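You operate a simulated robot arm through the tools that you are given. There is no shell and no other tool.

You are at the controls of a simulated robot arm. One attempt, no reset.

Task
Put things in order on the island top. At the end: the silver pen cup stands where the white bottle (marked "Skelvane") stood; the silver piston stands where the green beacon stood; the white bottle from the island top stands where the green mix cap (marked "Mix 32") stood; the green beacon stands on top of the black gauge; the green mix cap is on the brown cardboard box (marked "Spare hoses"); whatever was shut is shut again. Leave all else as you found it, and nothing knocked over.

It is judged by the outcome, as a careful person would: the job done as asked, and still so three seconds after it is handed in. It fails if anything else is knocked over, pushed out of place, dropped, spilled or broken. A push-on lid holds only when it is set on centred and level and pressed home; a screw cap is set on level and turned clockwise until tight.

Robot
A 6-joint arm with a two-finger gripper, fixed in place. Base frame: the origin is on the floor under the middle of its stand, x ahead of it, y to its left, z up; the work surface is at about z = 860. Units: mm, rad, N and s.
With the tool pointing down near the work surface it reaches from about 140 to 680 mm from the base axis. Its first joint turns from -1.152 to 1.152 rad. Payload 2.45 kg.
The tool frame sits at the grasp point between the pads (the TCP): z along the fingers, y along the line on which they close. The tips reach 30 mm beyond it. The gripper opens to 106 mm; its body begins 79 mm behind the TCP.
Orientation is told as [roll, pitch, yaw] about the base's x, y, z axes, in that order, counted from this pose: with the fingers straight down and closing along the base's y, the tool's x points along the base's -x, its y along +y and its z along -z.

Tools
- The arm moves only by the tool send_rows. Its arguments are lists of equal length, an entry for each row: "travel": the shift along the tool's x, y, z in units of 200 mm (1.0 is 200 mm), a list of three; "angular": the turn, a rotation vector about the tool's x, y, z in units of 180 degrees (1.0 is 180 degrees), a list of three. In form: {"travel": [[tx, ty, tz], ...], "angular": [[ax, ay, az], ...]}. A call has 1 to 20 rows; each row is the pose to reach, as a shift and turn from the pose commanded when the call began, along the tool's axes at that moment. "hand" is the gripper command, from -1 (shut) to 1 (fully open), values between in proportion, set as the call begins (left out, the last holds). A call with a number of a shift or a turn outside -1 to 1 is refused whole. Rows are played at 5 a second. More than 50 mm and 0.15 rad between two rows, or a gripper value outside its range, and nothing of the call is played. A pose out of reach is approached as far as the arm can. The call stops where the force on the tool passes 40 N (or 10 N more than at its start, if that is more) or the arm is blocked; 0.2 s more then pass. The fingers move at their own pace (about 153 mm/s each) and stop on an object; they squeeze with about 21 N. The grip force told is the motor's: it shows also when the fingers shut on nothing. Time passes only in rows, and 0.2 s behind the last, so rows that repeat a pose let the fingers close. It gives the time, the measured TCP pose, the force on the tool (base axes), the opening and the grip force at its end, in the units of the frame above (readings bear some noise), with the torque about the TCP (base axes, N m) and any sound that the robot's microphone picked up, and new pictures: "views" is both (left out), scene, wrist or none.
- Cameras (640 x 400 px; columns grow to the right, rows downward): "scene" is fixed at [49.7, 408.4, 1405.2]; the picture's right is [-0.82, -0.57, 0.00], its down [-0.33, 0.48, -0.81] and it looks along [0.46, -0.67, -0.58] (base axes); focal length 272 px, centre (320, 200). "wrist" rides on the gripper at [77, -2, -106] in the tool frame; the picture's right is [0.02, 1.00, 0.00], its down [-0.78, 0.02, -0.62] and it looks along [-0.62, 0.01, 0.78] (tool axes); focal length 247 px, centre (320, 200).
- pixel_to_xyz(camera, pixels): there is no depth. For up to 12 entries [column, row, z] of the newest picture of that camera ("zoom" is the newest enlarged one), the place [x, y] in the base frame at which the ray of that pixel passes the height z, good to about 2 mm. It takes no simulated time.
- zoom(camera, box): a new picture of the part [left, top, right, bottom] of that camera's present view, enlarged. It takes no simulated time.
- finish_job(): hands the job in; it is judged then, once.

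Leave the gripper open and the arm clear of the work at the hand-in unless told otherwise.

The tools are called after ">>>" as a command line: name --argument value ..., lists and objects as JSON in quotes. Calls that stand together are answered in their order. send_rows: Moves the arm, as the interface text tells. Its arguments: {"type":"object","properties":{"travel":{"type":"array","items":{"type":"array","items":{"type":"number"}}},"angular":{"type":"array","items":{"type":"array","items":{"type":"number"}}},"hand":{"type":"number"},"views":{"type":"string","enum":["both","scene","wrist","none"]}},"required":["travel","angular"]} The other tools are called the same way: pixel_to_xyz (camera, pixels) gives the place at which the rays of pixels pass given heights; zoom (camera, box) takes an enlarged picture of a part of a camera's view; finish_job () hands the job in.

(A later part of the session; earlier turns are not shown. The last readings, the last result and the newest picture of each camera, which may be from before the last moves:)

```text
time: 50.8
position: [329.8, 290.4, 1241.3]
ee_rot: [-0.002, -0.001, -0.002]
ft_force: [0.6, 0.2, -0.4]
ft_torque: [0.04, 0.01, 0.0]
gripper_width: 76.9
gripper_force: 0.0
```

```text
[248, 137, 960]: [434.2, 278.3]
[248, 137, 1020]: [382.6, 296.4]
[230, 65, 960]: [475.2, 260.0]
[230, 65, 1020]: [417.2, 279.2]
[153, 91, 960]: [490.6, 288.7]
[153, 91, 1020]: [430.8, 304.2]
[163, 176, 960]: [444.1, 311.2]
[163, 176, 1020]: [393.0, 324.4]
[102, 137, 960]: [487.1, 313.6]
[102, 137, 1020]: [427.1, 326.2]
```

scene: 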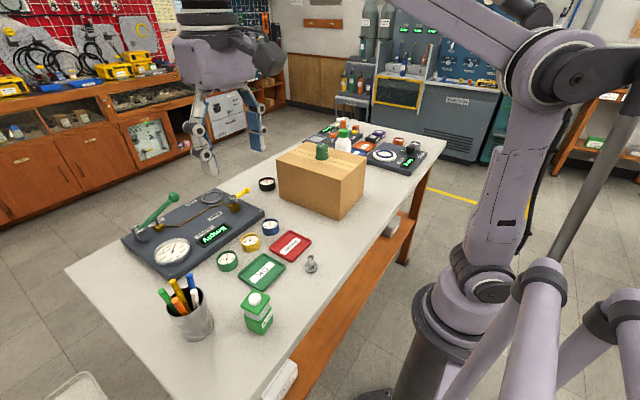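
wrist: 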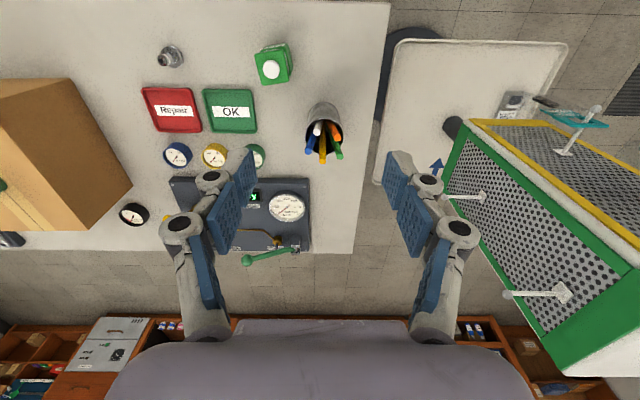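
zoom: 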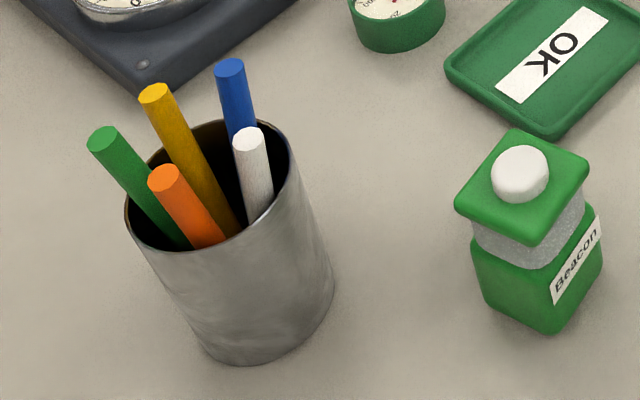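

Pen tips reach z≈996–1015, all within ~30 mm of the cup's axis; cup ≈66 mm wide, centre ≈(433,300), rim ≈945. I'll grip the top 25–30 mm of the cup with fingers along y (palm stays above the pens). Moving over the cup and down to z≈1090.

>>> send_rows --travel '[[-0.17, 0.016, 0], [-0.34, 0.032, 0], [-0.516, 0.048, 0], [-0.516, 0.048, 0.18], [-0.516, 0.048, 0.36], [-0.516, 0.048, 0.55], [-0.516, 0.048, 0.74], [-0.516, 0.048, 0.74]]' --angular '[[0, 0, 0], [0, 0, 0], [0, 0, 0], [0, 0, 0], [0, 0, 0], [0, 0, 0], [0, 0, 0], [0, 0, 0]]' --hand 0.8 --views "both"

>>> zoom --camera "wrist" --box '[220, 20, 420, 180]'

```text
time: 52.6
position: [435.7, 298.3, 1093.3]
ee_rot: [0.0, 0.001, 0.002]
ft_force: [-0.3, -0.8, 0.7]
ft_torque: [0.01, 0.01, 0.0]
gripper_width: 95.7
gripper_force: 0.1
out of reach, approached as far as the arm can: row 3
```

scene: 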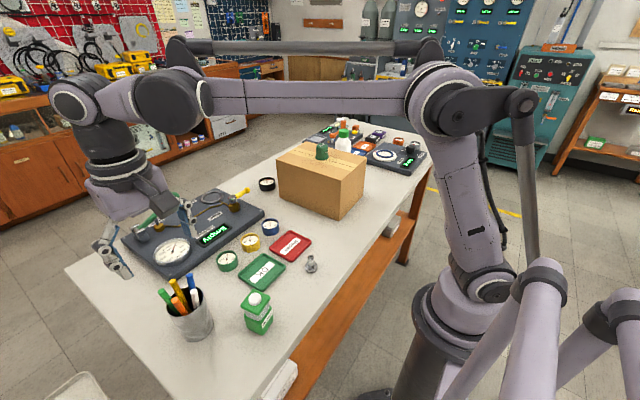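
wrist: 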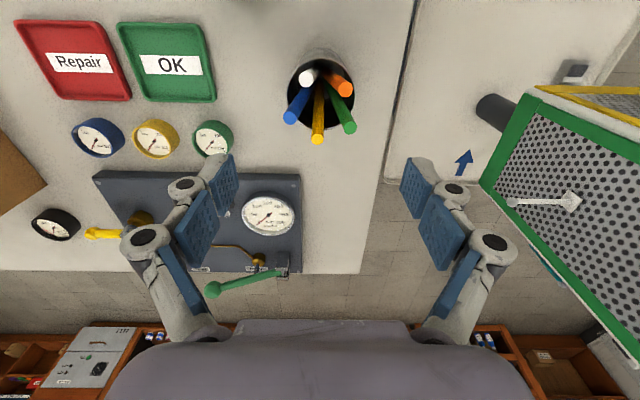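

```text
2.50 times, centred on (320, 100) of wrist
```

zoom: 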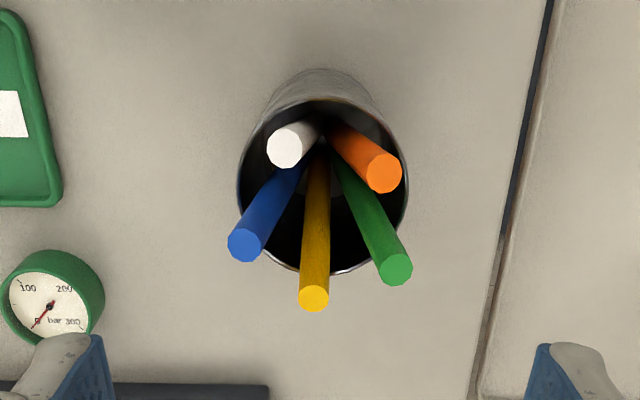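

>>> pixel_to_xyz --camera "zoom" --pixels '[[237, 182, 945], [408, 182, 945], [322, 98, 945], [322, 275, 945], [322, 186, 945], [325, 68, 860], [244, 245, 1010], [395, 268, 1015], [313, 297, 1000], [383, 173, 1002], [287, 150, 996]]'

```text
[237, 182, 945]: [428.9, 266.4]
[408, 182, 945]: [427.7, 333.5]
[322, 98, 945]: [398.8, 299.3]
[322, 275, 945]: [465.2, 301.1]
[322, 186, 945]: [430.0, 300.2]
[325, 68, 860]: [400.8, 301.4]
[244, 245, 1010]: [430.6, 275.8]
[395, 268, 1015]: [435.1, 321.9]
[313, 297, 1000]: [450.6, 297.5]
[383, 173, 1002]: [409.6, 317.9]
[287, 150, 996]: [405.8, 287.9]
```

Cup centre (432,300), rim dia 66 at z≈945; pen tips check out. Descending to TCP z≈950 in line with the cup's axis.

>>> send_rows --travel '[[0.016, 0.009, 0.15], [0.016, 0.009, 0.3], [0.016, 0.009, 0.45], [0.016, 0.009, 0.58], [0.016, 0.009, 0.66], [0.016, 0.009, 0.715], [0.016, 0.009, 0.715]]' --angular '[[0, 0, 0], [0, 0, 0], [0, 0, 0], [0, 0, 0], [0, 0, 0], [0, 0, 0], [0, 0, 0]]' --views "both"

>>> zoom --camera "scene" --box '[110, 200, 280, 350]'

```text
time: 54.2
position: [431.8, 302.6, 951.0]
ee_rot: [0.0, 0.002, -0.001]
ft_force: [0.4, 0.6, 0.4]
ft_torque: [0.01, 0.01, -0.01]
gripper_width: 95.3
gripper_force: 0.2
```

scene: 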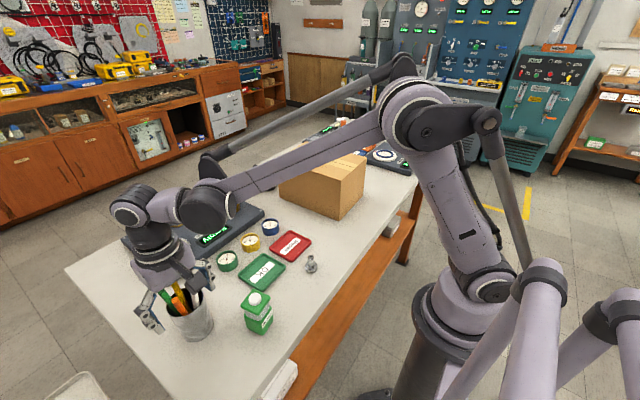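
wrist: 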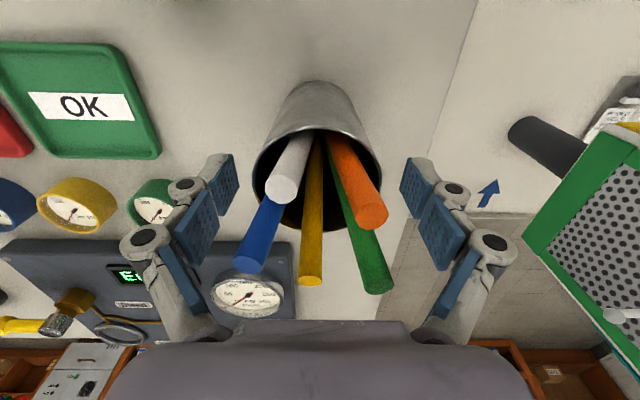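

```text
2.67 times, centred on (195, 275) of scene
```

zoom: 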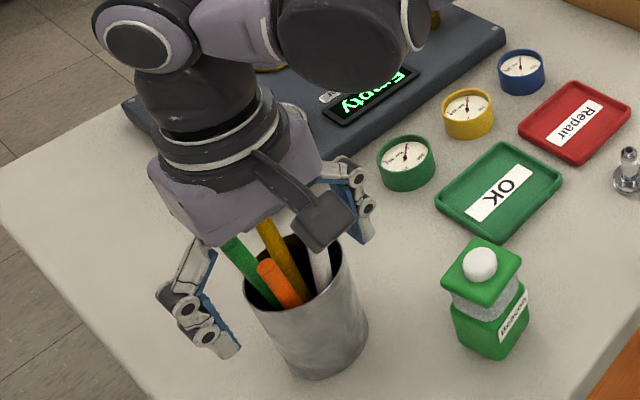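

The fingers straddle the cup's rim and the pens stand free of the palm. Closing.

>>> send_rows --travel '[[0, 0, 0], [0, 0, 0], [0, 0, 0], [0, 0, 0]]' --angular '[[0, 0, 0], [0, 0, 0], [0, 0, 0], [0, 0, 0]]' --hand -1 --views "both"

>>> zoom --camera "wrist" --box '[200, 60, 440, 330]'

```text
time: 55.2
position: [432.7, 300.9, 952.3]
ee_rot: [0.001, -0.002, 0.001]
ft_force: [-0.2, -3.2, 9.5]
ft_torque: [0.04, 0.02, 0.01]
gripper_width: 63.3
gripper_force: 21.3
```

scene: 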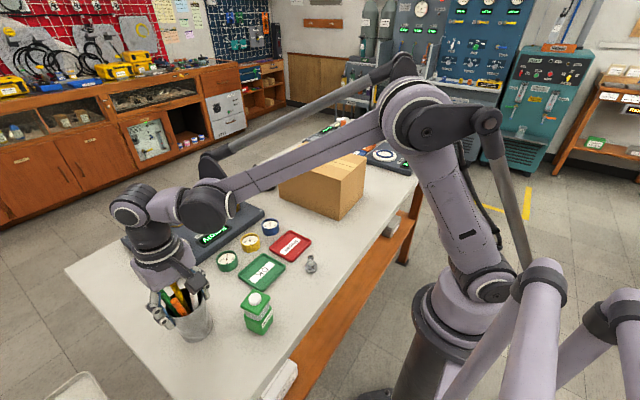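
wrist: 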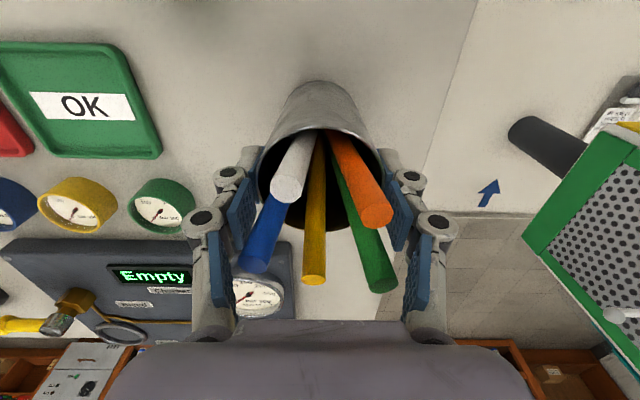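

```text
1.48 times, centred on (320, 195) of wrist
```

zoom: 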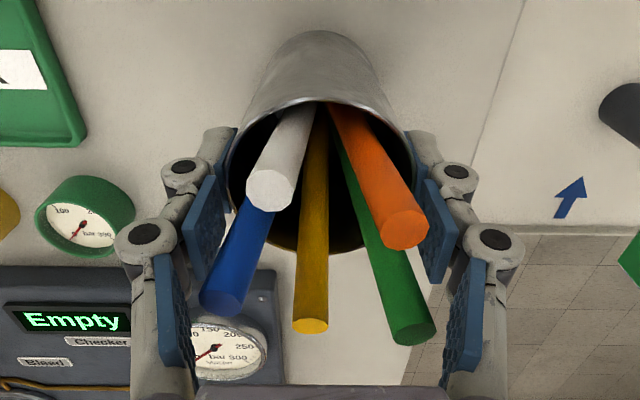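

Gripped at 63.3 mm. Slow lift of 10 mm to check hold.

>>> send_rows --travel '[[0, 0, -0.015], [0, 0, -0.03], [0, 0, -0.05]]' --angular '[[0, 0, 0], [0, 0, 0], [0, 0, 0]]' --views "both"

>>> zoom --camera "scene" --box '[120, 240, 270, 360]'

```text
time: 56.0
position: [433.6, 301.5, 960.6]
ee_rot: [0.0, -0.001, 0.002]
ft_force: [-0.1, 0.3, -2.4]
ft_torque: [-0.02, 0.0, -0.03]
gripper_width: 63.3
gripper_force: 20.5
```

scene: 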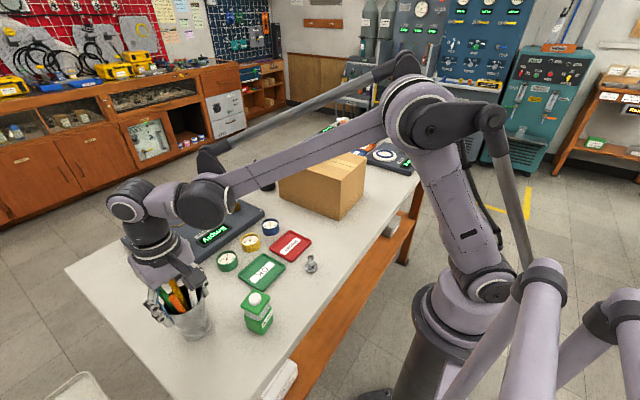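
wrist: 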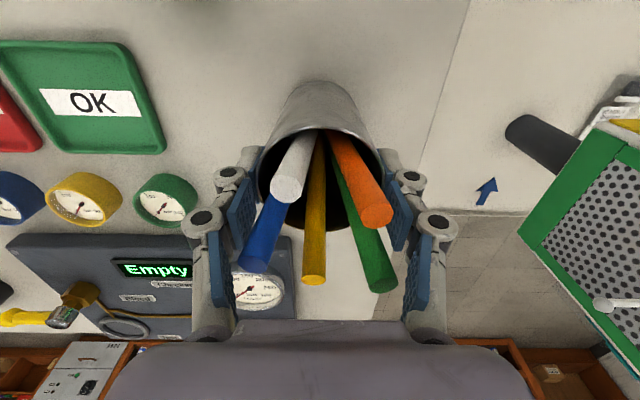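

```text
3.33 times, centred on (195, 300) of scene
```

zoom: 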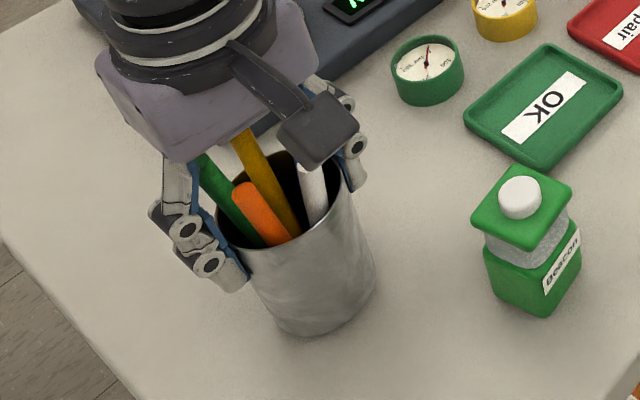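

Held firmly (weight ~2.4 N) and upright. I'll raise it straight up to z≈1150.

>>> send_rows --travel '[[0, 0, -0.08], [0, 0, -0.19], [0, 0, -0.31], [0, 0, -0.43], [0, 0, -0.55], [0, 0, -0.67], [0, 0, -0.79], [0, 0, -0.89], [0, 0, -0.95]]' --angular '[[0, 0, 0], [0, 0, 0], [0, 0, 0], [0, 0, 0], [0, 0, 0], [0, 0, 0], [0, 0, 0], [0, 0, 0], [0, 0, 0]]' --views "scene"

```text
time: 58.0
position: [432.1, 301.1, 1151.2]
ee_rot: [0.001, 0.0, 0.0]
ft_force: [0.8, -0.5, -1.7]
ft_torque: [0.01, -0.03, 0.0]
gripper_width: 63.5
gripper_force: 20.4
```

scene: 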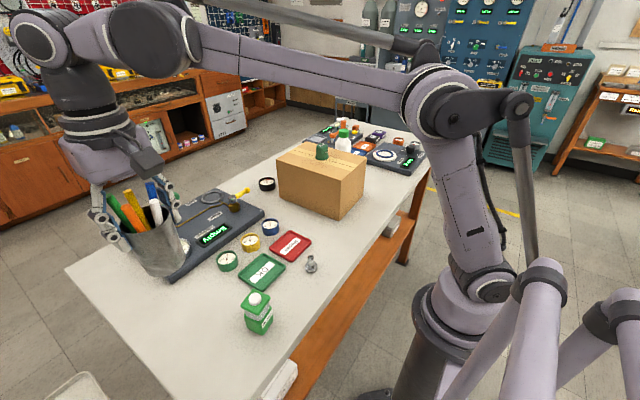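

Now I swing the cup across at height (bottom above everything on the table), in stretches of ~195 mm.

>>> send_rows --travel '[[0.01, -0.06, -0.02], [0.03, -0.17, -0.05], [0.05, -0.3, -0.09], [0.07, -0.43, -0.12], [0.09, -0.56, -0.145], [0.11, -0.69, -0.145], [0.13, -0.82, -0.145], [0.15, -0.975, -0.145]]' --angular '[[0, 0, 0], [0, 0, 0], [0, 0, 0], [0, 0, 0], [0, 0, 0], [0, 0, 0], [0, 0, 0], [0, 0, 0]]' --views "none"

>>> send_rows --travel '[[0.015, -0.13, 0], [0.03, -0.26, 0], [0.045, -0.39, 0], [0.06, -0.52, 0], [0.075, -0.65, 0], [0.09, -0.78, 0], [0.1, -0.9, 0], [0.1, -1.0, 0]]' --angular '[[0, 0, 0], [0, 0, 0], [0, 0, 0], [0, 0, 0], [0, 0, 0], [0, 0, 0], [0, 0, 0], [0, 0, 0]]' --views "scene"

```text
time: 59.8
position: [402.6, 107.2, 1178.1]
ee_rot: [-0.001, 0.0, -0.002]
ft_force: [-0.5, -0.7, -2.5]
ft_torque: [0.01, -0.01, 0.01]
gripper_width: 63.2
gripper_force: 21.3
```

```text
time: 61.6
position: [381.2, -92.3, 1181.0]
ee_rot: [-0.002, 0.0, 0.001]
ft_force: [0.3, -0.4, -1.8]
ft_torque: [0.01, 0.01, -0.06]
gripper_width: 63.3
gripper_force: 21.3
```

scene: 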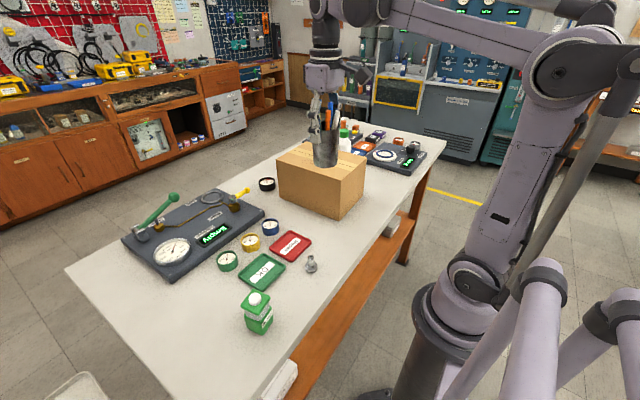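

The cup is passing well. Next stretch with the yaw turning to −0.8 for the placing.

>>> send_rows --travel '[[0.005, -0.12, 0], [0.01, -0.245, 0], [0.02, -0.37, 0], [0.03, -0.495, 0], [0.035, -0.62, 0], [0.04, -0.745, 0], [0.045, -0.87, 0], [0.045, -0.98, 0]]' --angular '[[0, 0, 0.0318], [0, 0, 0.0637], [0, 0, 0.0955], [0, 0, 0.1273], [0, 0, 0.1592], [0, 0, 0.191], [0, 0, 0.2228], [0, 0, 0.2546]]' --views "both"

```text
time: 63.4
position: [373.9, -291.0, 1180.3]
ee_rot: [0.0, 0.002, -0.803]
ft_force: [0.5, 1.0, -2.4]
ft_torque: [0.01, 0.01, 0.02]
gripper_width: 63.2
gripper_force: 20.8
```

scene: 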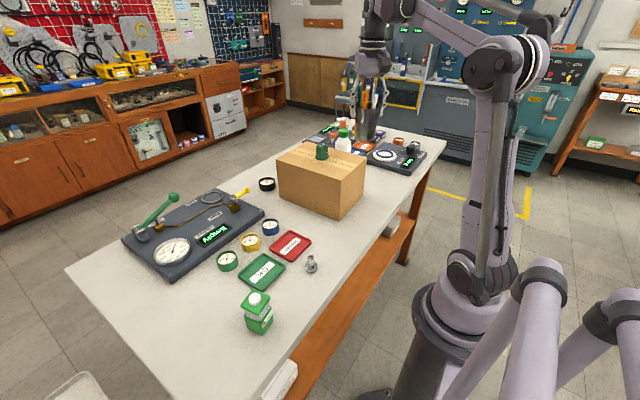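
wrist: 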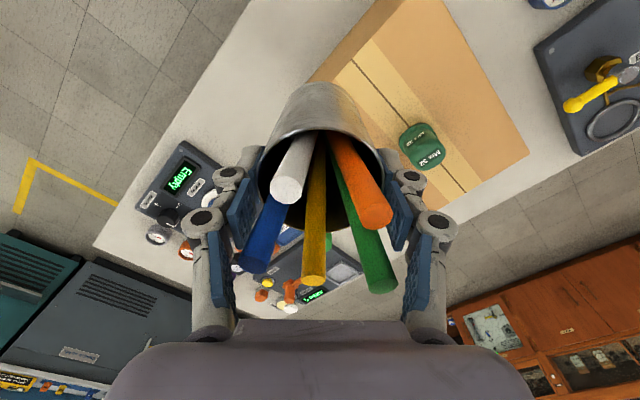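

Now the last sideways part to (388,−400).

>>> send_rows --travel '[[-0.08, -0.06, 0], [-0.17, -0.127, 0], [-0.26, -0.194, 0], [-0.35, -0.261, 0], [-0.4425, -0.33, 0], [-0.4425, -0.33, 0]]' --angular '[[0, 0, 0], [0, 0, 0], [0, 0, 0], [0, 0, 0], [0, 0, 0], [0, 0, 0]]' --views "none"

>>> send_rows --travel '[[0, 0, 0.08], [0, 0, 0.19], [0, 0, 0.3], [0, 0, 0.41], [0, 0, 0.52], [0, 0, 0.63], [0, 0, 0.73], [0, 0, 0.8], [0, 0, 0.8]]' --angular '[[0, 0, 0], [0, 0, 0], [0, 0, 0], [0, 0, 0], [0, 0, 0], [0, 0, 0], [0, 0, 0], [0, 0, 0], [0, 0, 0]]' --views "both"

>>> zoom --camera "scene" --box '[310, 80, 430, 210]'

```text
time: 64.8
position: [386.7, -398.1, 1181.0]
ee_rot: [0.001, 0.0, -0.8]
ft_force: [-0.9, 0.0, -2.1]
ft_torque: [-0.03, 0.01, -0.02]
gripper_width: 63.3
gripper_force: 20.4
```

```text
time: 66.8
position: [387.9, -398.2, 1019.4]
ee_rot: [0.0, 0.001, -0.801]
ft_force: [0.3, -1.2, -1.9]
ft_torque: [0.0, -0.01, -0.03]
gripper_width: 63.5
gripper_force: 20.8
```

scene: 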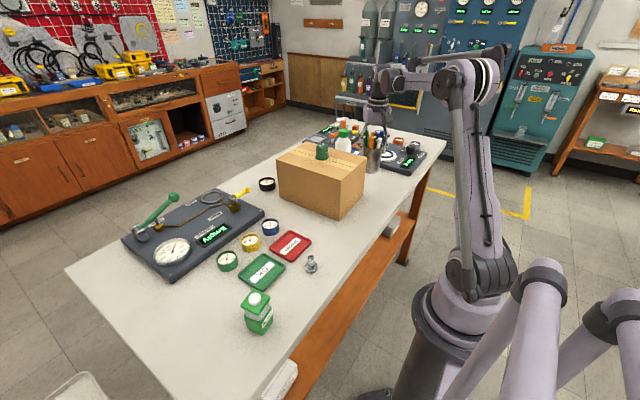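
wrist: 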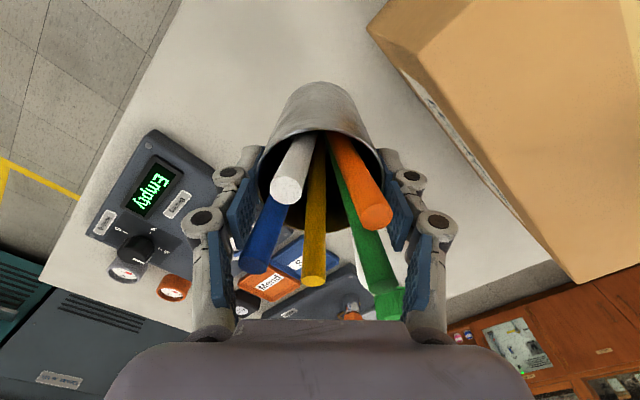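

```text
3.08 times, centred on (370, 145) of scene
```

zoom: 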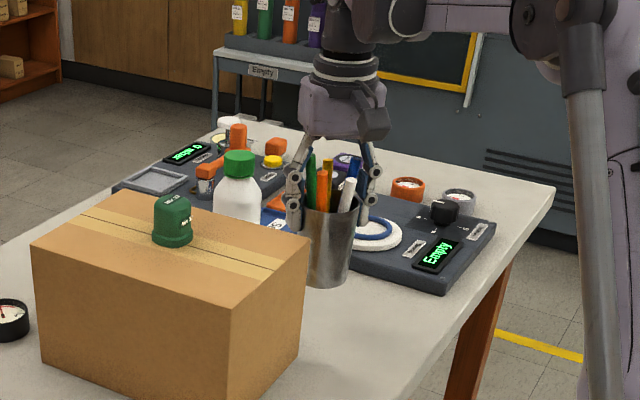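

Over the place at (388,−398). I'll nudge 2 mm in −y and lower to ~958, then finely.

>>> send_rows --travel '[[-0.007, -0.006, 0.08], [-0.007, -0.006, 0.16], [-0.007, -0.006, 0.24], [-0.007, -0.006, 0.3], [-0.007, -0.006, 0.31]]' --angular '[[0, 0, 0], [0, 0, 0], [0, 0, 0], [0, 0, 0], [0, 0, 0]]' --views "none"

>>> send_rows --travel '[[0, 0, 0.01], [0, 0, 0.02]]' --angular '[[0, 0, 0], [0, 0, 0]]' --views "none"

```text
time: 68.0
position: [388.3, -400.0, 957.9]
ee_rot: [0.0, -0.001, -0.801]
ft_force: [-0.7, 0.0, -1.2]
ft_torque: [-0.01, 0.01, 0.0]
gripper_width: 63.2
gripper_force: 20.4
```

```text
time: 68.6
position: [388.0, -399.4, 953.6]
ee_rot: [-0.002, 0.0, -0.8]
ft_force: [-0.1, 0.8, -1.7]
ft_torque: [-0.01, -0.01, 0.03]
gripper_width: 63.3
gripper_force: 21.1
```

>>> send_rows --travel '[[0, 0, 0.005], [0, 0, 0.01]]' --angular '[[0, 0, 0], [0, 0, 0]]' --views "none"

```text
time: 69.2
position: [386.9, -401.6, 951.0]
ee_rot: [-0.001, 0.0, -0.801]
ft_force: [0.0, -0.4, -1.5]
ft_torque: [-0.02, -0.05, -0.02]
gripper_width: 63.3
gripper_force: 20.6
```

>>> send_rows --travel '[[0, 0, 0.004], [0, 0, 0.0075]]' --angular '[[0, 0, 0], [0, 0, 0]]' --views "both"

>>> zoom --camera "scene" --box '[340, 110, 420, 200]'

```text
time: 69.8
position: [388.1, -399.8, 949.8]
ee_rot: [0.001, -0.001, -0.801]
ft_force: [0.2, -2.6, 14.5]
ft_torque: [-0.06, 0.02, -0.02]
gripper_width: 63.4
gripper_force: 20.7
```

scene: 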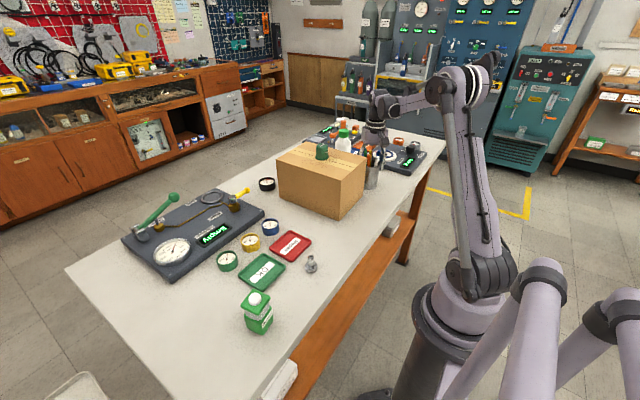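
wrist: 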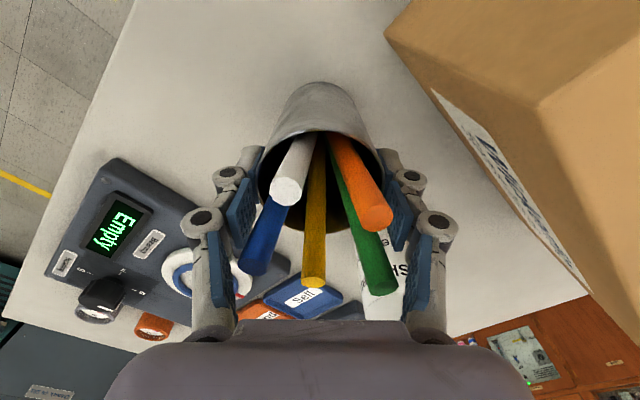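

```text
4.44 times, centred on (380, 155) of scene
```

zoom: 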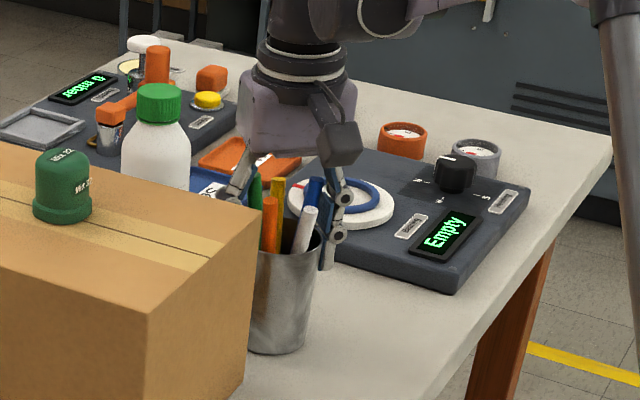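

Contact (14.5 N): the cup stands. I'll ease up 1 mm and open to ~88 mm.

>>> send_rows --travel '[[0, 0, -0.005], [0, 0, -0.005]]' --angular '[[0, 0, 0], [0, 0, 0]]' --views "none"

>>> send_rows --travel '[[0, 0, 0], [0, 0, 0], [0, 0, 0]]' --angular '[[0, 0, 0], [0, 0, 0], [0, 0, 0]]' --hand 0.66 --views "wrist"

```text
time: 70.4
position: [387.0, -399.8, 950.1]
ee_rot: [0.004, 0.001, -0.8]
ft_force: [-0.2, 0.0, -1.1]
ft_torque: [-0.01, -0.07, 0.02]
gripper_width: 63.3
gripper_force: 21.3
```

```text
time: 71.2
position: [387.4, -400.6, 951.1]
ee_rot: [-0.001, 0.0, -0.801]
ft_force: [0.1, 0.1, -0.1]
ft_torque: [-0.01, -0.01, 0.0]
gripper_width: 88.2
gripper_force: 0.1
```

wrist: 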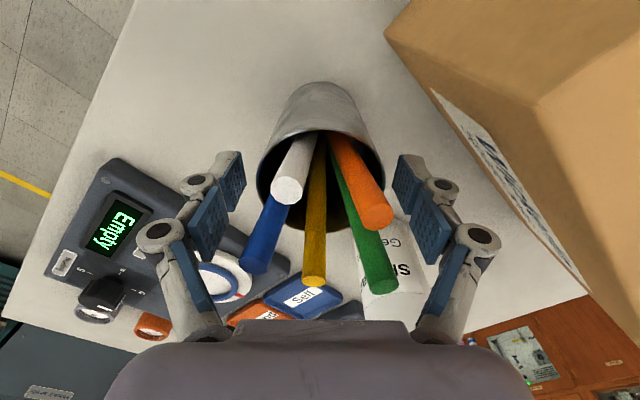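

Released, the cup stands. Rising straight up 180 mm.

>>> send_rows --travel '[[0, 0, -0.08], [0, 0, -0.2], [0, 0, -0.35], [0, 0, -0.55], [0, 0, -0.75], [0, 0, -0.9]]' --angular '[[0, 0, 0], [0, 0, 0], [0, 0, 0], [0, 0, 0], [0, 0, 0], [0, 0, 0]]' --views "both"

>>> zoom --camera "scene" --box '[310, 110, 430, 210]'

```text
time: 72.6
position: [387.2, -399.4, 1131.5]
ee_rot: [0.0, 0.0, -0.8]
ft_force: [0.1, 0.0, -0.7]
ft_torque: [0.0, 0.0, 0.0]
gripper_width: 88.1
gripper_force: 0.1
```

scene: 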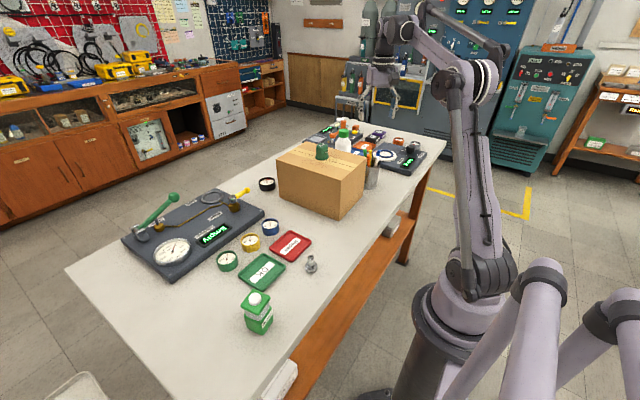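
wrist: 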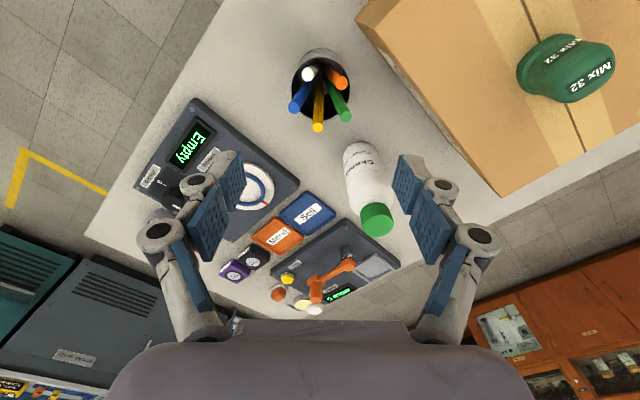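

```text
4.00 times, centred on (370, 160) of scene
```

zoom: 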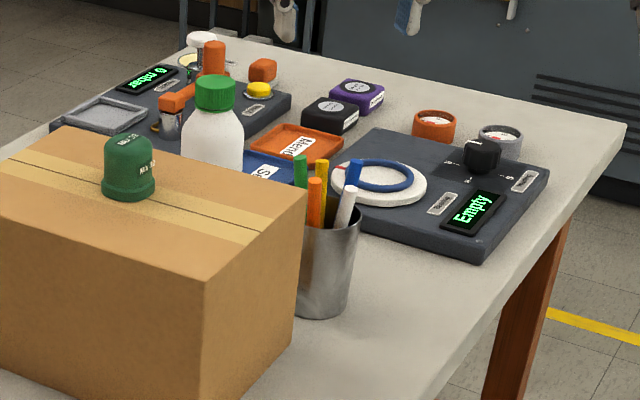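

The pen cup stands where the bottle was. Next the beacon → black gauge. First I look at the gauge with the wrist camera: moving to about (400,−160,1200), yaw 0.

>>> send_rows --travel '[[0.12, 0.13, -0.1], [0.25, 0.27, -0.18], [0.39, 0.41, -0.25], [0.53, 0.56, -0.3], [0.67, 0.72, -0.35], [0.81, 0.88, -0.35]]' --angular '[[0, 0, -0.0424], [0, 0, -0.0849], [0, 0, -0.1273], [0, 0, -0.1697], [0, 0, -0.2122], [0, 0, -0.2546]]' --views "wrist"

>>> zoom --camera "wrist" --box '[250, 100, 410, 240]'

```text
time: 74.0
position: [401.1, -161.2, 1199.2]
ee_rot: [-0.001, -0.001, 0.002]
ft_force: [1.0, 0.4, 0.0]
ft_torque: [-0.02, 0.01, -0.01]
gripper_width: 87.8
gripper_force: 0.0
```

wrist: 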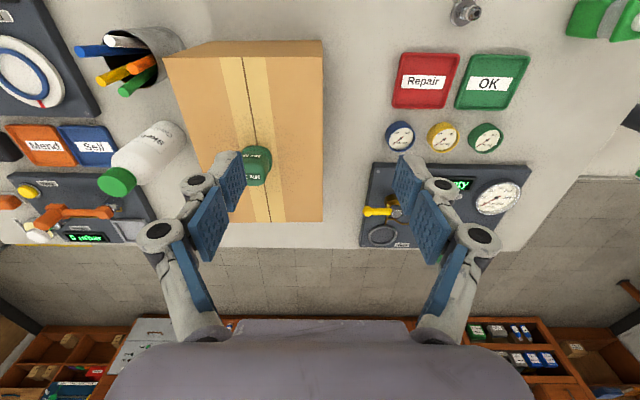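

```text
2.86 times, centred on (330, 170) of wrist
```

zoom: 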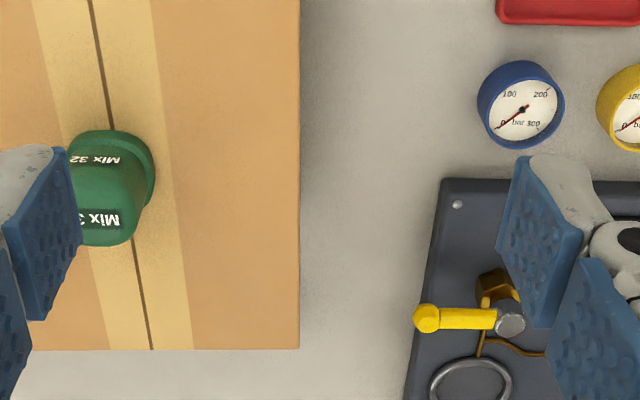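

The gauge is hidden behind the box from here. I'll go to y≈0 and a bit further out.

>>> send_rows --travel '[[-0.05, 0.2, 0], [-0.1, 0.4, 0], [-0.15, 0.6, 0], [-0.2, 0.75, 0], [-0.2, 0.75, 0]]' --angular '[[0, 0, 0], [0, 0, 0], [0, 0, 0], [0, 0, 0], [0, 0, 0]]' --views "wrist"

>>> zoom --camera "wrist" --box '[180, 130, 320, 250]'

```text
time: 75.2
position: [441.3, -12.2, 1200.6]
ee_rot: [0.0, 0.001, 0.001]
ft_force: [0.3, 0.5, -0.1]
ft_torque: [-0.01, -0.04, -0.01]
gripper_width: 87.8
gripper_force: 0.1
```

wrist: 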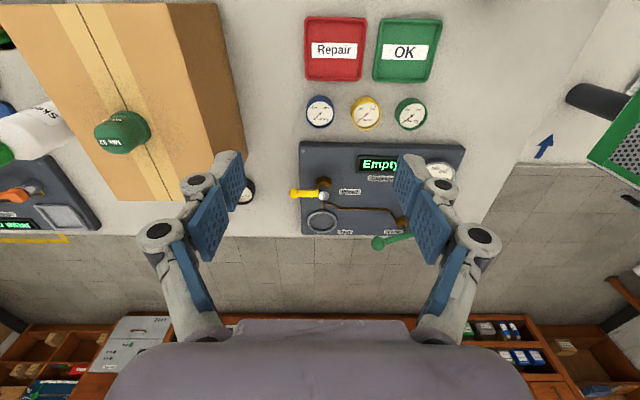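

```text
3.33 times, centred on (250, 190) of wrist
```

zoom: 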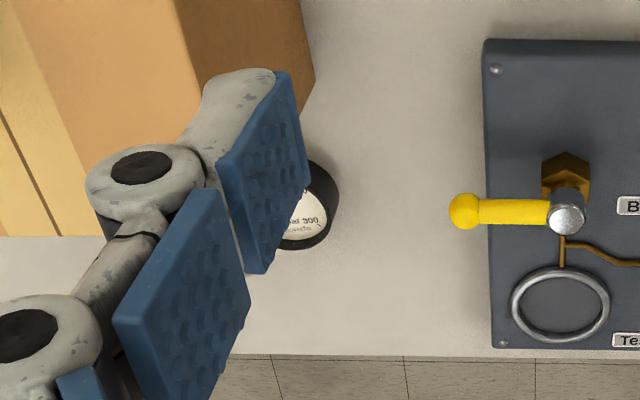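

The finger hides the gauge; I'll shut the gripper to uncover the view.

>>> send_rows --travel '[[0, 0, 0], [0, 0, 0], [0, 0, 0]]' --angular '[[0, 0, 0], [0, 0, 0], [0, 0, 0]]' --hand -1 --views "wrist"

>>> zoom --camera "wrist" --box '[210, 150, 290, 220]'

>>> zoom --camera "scene" --box '[240, 160, 300, 210]'

```text
time: 76.0
position: [441.5, -11.1, 1201.5]
ee_rot: [-0.001, -0.001, -0.001]
ft_force: [0.0, 0.7, -0.3]
ft_torque: [0.01, 0.02, -0.03]
gripper_width: 0.0
gripper_force: 20.3
```

wrist: 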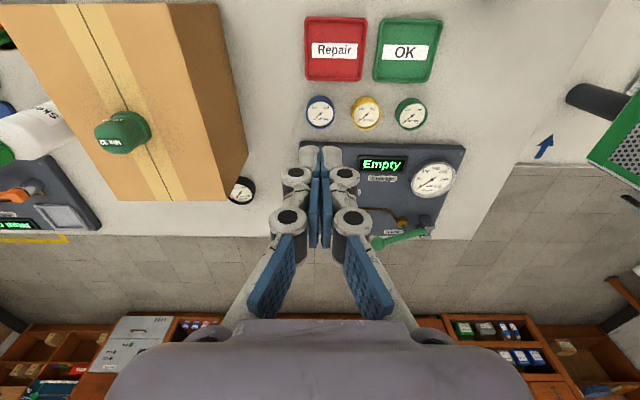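

```text
5.71 times, centred on (250, 185) of wrist
```

zoom: 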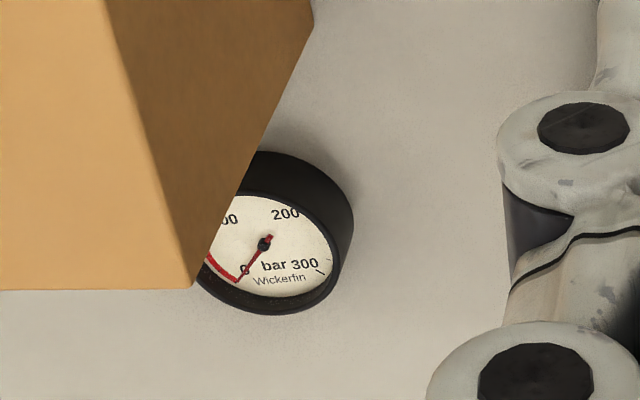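

```text
8.00 times, centred on (270, 185) of scene
```

zoom: 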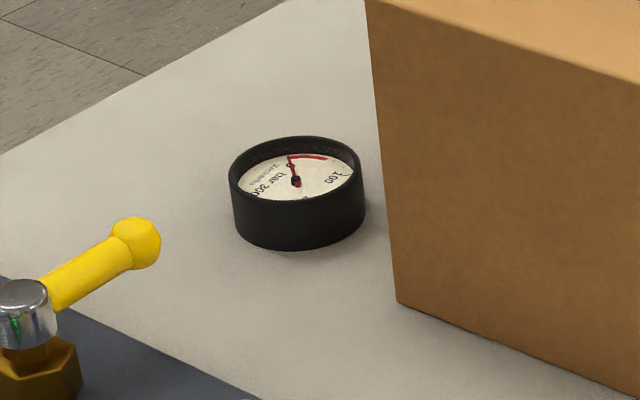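

The black gauge has a raised rim (~61 mm across). Measuring it from both views.

>>> pixel_to_xyz --camera "zoom" --pixels '[[298, 174, 880], [298, 174, 885], [298, 174, 890], [300, 251, 860], [235, 215, 860], [366, 208, 860], [230, 180, 888], [366, 180, 888], [298, 136, 888], [298, 208, 888]]'

>>> zoom --camera "wrist" --box '[210, 150, 290, 220]'

>>> pixel_to_xyz --camera "zoom" --pixels '[[265, 243, 883], [262, 314, 888], [342, 250, 888], [353, 215, 865], [240, 175, 888], [285, 150, 860], [265, 243, 875], [193, 289, 1010], [313, 22, 1010]]'

```text
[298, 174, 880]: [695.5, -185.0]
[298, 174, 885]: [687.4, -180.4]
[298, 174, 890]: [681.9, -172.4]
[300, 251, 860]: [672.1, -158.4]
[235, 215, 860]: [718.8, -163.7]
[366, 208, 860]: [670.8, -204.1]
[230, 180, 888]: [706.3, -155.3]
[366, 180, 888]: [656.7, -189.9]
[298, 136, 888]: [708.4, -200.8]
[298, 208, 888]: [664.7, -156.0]
```

```text
5.71 times, centred on (250, 185) of wrist
```

zoom: 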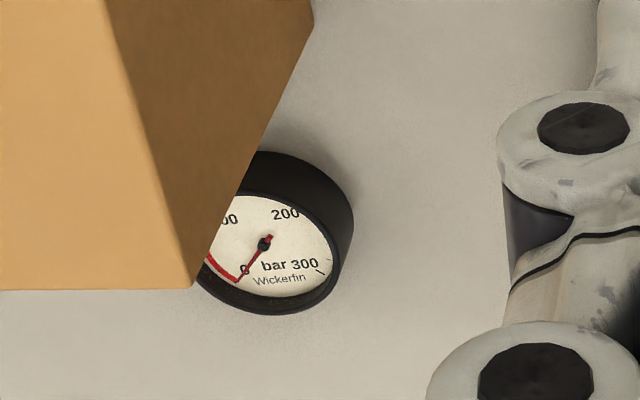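

```text
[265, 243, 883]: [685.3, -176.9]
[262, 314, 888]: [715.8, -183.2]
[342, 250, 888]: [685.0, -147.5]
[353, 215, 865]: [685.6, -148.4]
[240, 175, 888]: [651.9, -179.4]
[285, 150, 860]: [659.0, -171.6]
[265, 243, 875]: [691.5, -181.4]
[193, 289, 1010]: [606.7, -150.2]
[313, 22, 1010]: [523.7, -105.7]
```

Gauge centre ≈(686,−178), rim top z≈886; that is r≈709, so I'll need an outward tilt of ~0.2 rad there and a grip fairly high on the beacon so that palm and camera stay above the box. Now to look closely at the beacon from the robot side.

>>> send_rows --travel '[[0.2, 0.15, 0.05], [0.4, 0.3, 0.1], [0.6, 0.45, 0.15], [0.8, 0.6, 0.2], [0.95, 0.75, 0.25]]' --angular '[[0, 0, 0], [0, 0, 0], [0, 0, 0], [0, 0, 0], [0, 0, 0]]' --hand 0.4 --views "none"

>>> send_rows --travel '[[0.06, 0.13, 0.1], [0.12, 0.26, 0.2], [0.15, 0.37, 0.35], [0.15, 0.37, 0.35]]' --angular '[[0, 0, 0], [0, 0, 0], [0, 0, 0], [0, 0, 0]]' --views "both"

>>> zoom --camera "wrist" --box '[260, 100, 400, 260]'

```text
refused: row 1 steps farther than a row can; nothing moved
```

```text
time: 77.0
position: [412.5, 61.0, 1129.3]
ee_rot: [-0.001, -0.002, 0.0]
ft_force: [-0.4, -0.1, 0.9]
ft_torque: [0.01, 0.03, 0.01]
gripper_width: 0.0
gripper_force: 20.8
```

scene: 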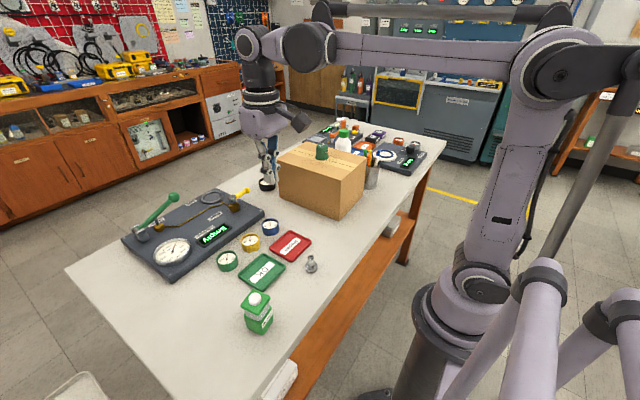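
wrist: 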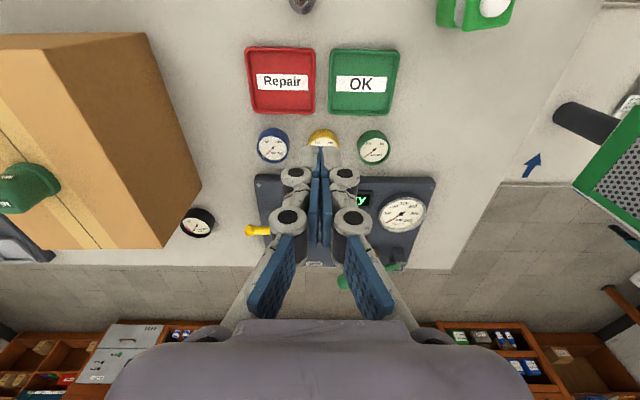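

```text
2.50 times, centred on (330, 180) of wrist
```

zoom: 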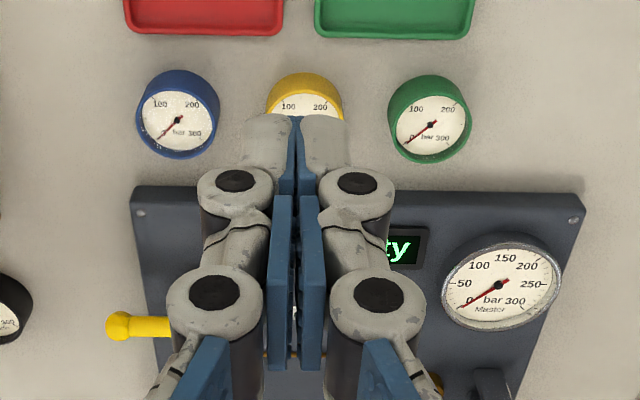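

The first call was refused (a step over 50 mm), the second moved; nothing touched. This view shows the gauge fully at (198,222), so I measure it again.

>>> zoom --camera "wrist" --box '[165, 190, 235, 250]'

>>> pixel_to_xyz --camera "zoom" --pixels '[[320, 200, 880], [320, 200, 886], [200, 205, 886], [445, 205, 886], [320, 95, 886], [320, 310, 886]]'

```text
6.67 times, centred on (200, 220) of wrist
```

zoom: 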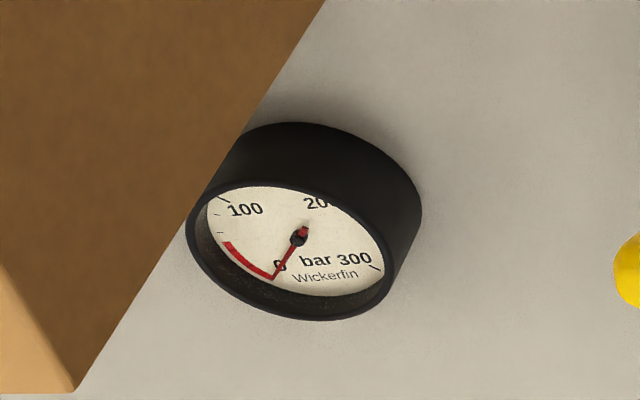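

```text
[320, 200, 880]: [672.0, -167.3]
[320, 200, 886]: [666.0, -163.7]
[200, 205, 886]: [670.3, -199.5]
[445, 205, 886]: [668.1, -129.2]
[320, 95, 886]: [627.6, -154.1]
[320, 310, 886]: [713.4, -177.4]
```

>>> pixel_to_xyz --camera "zoom" --pixels '[[291, 250, 886], [291, 250, 890], [187, 232, 886], [396, 275, 886], [318, 321, 886], [422, 210, 862], [305, 122, 861], [299, 236, 876], [75, 392, 1010], [327, 2, 1010]]'

```text
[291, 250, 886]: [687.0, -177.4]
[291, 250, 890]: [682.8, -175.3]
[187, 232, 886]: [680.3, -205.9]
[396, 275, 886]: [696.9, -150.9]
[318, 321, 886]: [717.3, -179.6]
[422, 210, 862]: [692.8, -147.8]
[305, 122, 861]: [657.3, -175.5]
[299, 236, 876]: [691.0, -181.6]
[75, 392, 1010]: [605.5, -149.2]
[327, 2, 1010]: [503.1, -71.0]
```

Gauge centre ≈(687,−178), rim z≈886. Now on to the beacon view at about (230,215,1080).

>>> send_rows --travel '[[0.15, 0.13, 0.03], [0.3, 0.26, 0.06], [0.45, 0.39, 0.1], [0.6, 0.52, 0.14], [0.75, 0.65, 0.19], [0.91, 0.77, 0.245]]' --angular '[[0, 0, 0], [0, 0, 0], [0, 0, 0], [0, 0, 0], [0, 0, 0], [0, 0, 0]]' --hand 0.4 --views "wrist"

>>> zoom --camera "wrist" --box '[260, 100, 400, 260]'

```text
time: 78.4
position: [227.4, 213.3, 1085.3]
ee_rot: [0.0, 0.0, -0.002]
ft_force: [-0.4, 0.0, 0.7]
ft_torque: [0.03, -0.01, -0.02]
gripper_width: 74.1
gripper_force: 0.1
```

wrist: 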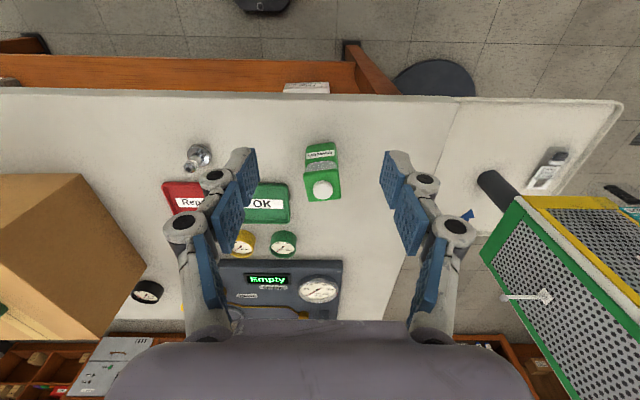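

```text
2.50 times, centred on (330, 180) of wrist
```

zoom: 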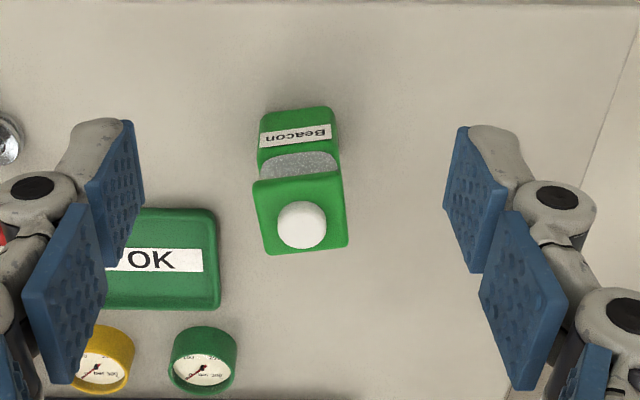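

>>> zoom --camera "wrist" --box '[295, 130, 355, 210]'

>>> pixel_to_xyz --camera "zoom" --pixels '[[240, 86, 860], [410, 62, 860], [320, 300, 935], [320, 300, 940], [320, 300, 945]]'

```text
5.00 times, centred on (325, 170) of wrist
```

zoom: 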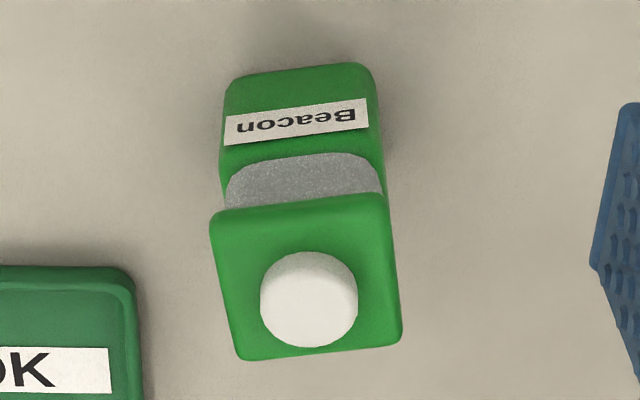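

```text
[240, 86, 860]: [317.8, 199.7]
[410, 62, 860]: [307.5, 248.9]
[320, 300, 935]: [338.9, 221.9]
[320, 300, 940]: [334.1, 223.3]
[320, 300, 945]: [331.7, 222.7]
```

>>> pixel_to_xyz --camera "zoom" --pixels '[[228, 82, 861], [375, 65, 861], [212, 217, 925], [389, 196, 925], [401, 338, 925], [238, 359, 925], [212, 217, 935], [389, 196, 935], [401, 338, 935], [238, 359, 935], [310, 300, 940], [220, 150, 895]]'

```text
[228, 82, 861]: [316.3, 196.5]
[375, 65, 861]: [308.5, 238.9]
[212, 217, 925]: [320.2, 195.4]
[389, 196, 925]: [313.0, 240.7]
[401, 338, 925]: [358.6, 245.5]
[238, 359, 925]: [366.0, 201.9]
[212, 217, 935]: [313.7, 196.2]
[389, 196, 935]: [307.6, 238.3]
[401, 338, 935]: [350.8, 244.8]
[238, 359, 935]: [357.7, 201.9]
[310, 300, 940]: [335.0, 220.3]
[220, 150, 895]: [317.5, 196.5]
```

Beacon: centre ≈(333,220.5), turned ≈+0.155 rad, 43 mm square, lid top ≈934, dome ≈942. I'll go above it at z≈1085 with yaw +0.155, then tilt the tool 0.2 rad about its closing axis (needed later for reach at the gauge).

>>> send_rows --travel '[[-0.17, 0.012, 0], [-0.35, 0.024, 0], [-0.528, 0.036, 0], [-0.528, 0.036, 0]]' --angular '[[0, 0, -0.0164], [0, 0, -0.0329], [0, 0, -0.0493], [0, 0, -0.0493]]' --hand 0.32 --views "none"

>>> send_rows --travel '[[0, 0, 0], [0, 0, 0], [0, 0, 0]]' --angular '[[0, -0.0318, 0], [0, -0.0637, 0], [0, -0.0637, 0]]' --views "wrist"

>>> zoom --camera "wrist" --box '[260, 20, 390, 120]'

```text
time: 79.4
position: [336.4, 221.2, 1082.4]
ee_rot: [0.001, 0.001, 0.155]
ft_force: [0.9, 0.6, -0.4]
ft_torque: [-0.01, -0.01, 0.03]
gripper_width: 69.8
gripper_force: 0.0
```

```text
time: 80.2
position: [334.8, 223.7, 1082.4]
ee_rot: [0.001, -0.202, 0.156]
ft_force: [0.4, -0.3, 0.2]
ft_torque: [0.0, -0.06, -0.01]
gripper_width: 69.9
gripper_force: 0.1
```

wrist: 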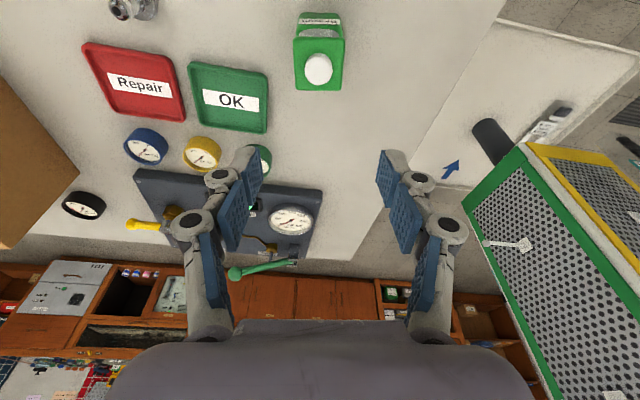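

```text
4.00 times, centred on (325, 70) of wrist
```

zoom: 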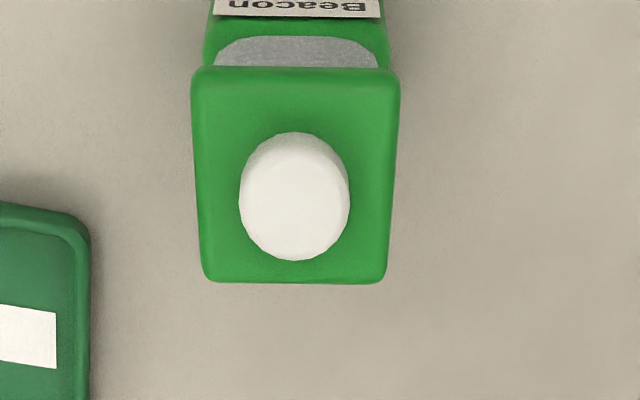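

The lid's edges line up with the tool axes. I measure the lid corners again for centring.

>>> pixel_to_xyz --camera "zoom" --pixels '[[191, 70, 934], [401, 70, 934], [386, 283, 934], [203, 283, 934], [294, 200, 942]]'

```text
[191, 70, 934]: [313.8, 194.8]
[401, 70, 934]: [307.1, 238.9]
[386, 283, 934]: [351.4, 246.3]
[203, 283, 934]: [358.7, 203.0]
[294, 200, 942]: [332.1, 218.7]
```

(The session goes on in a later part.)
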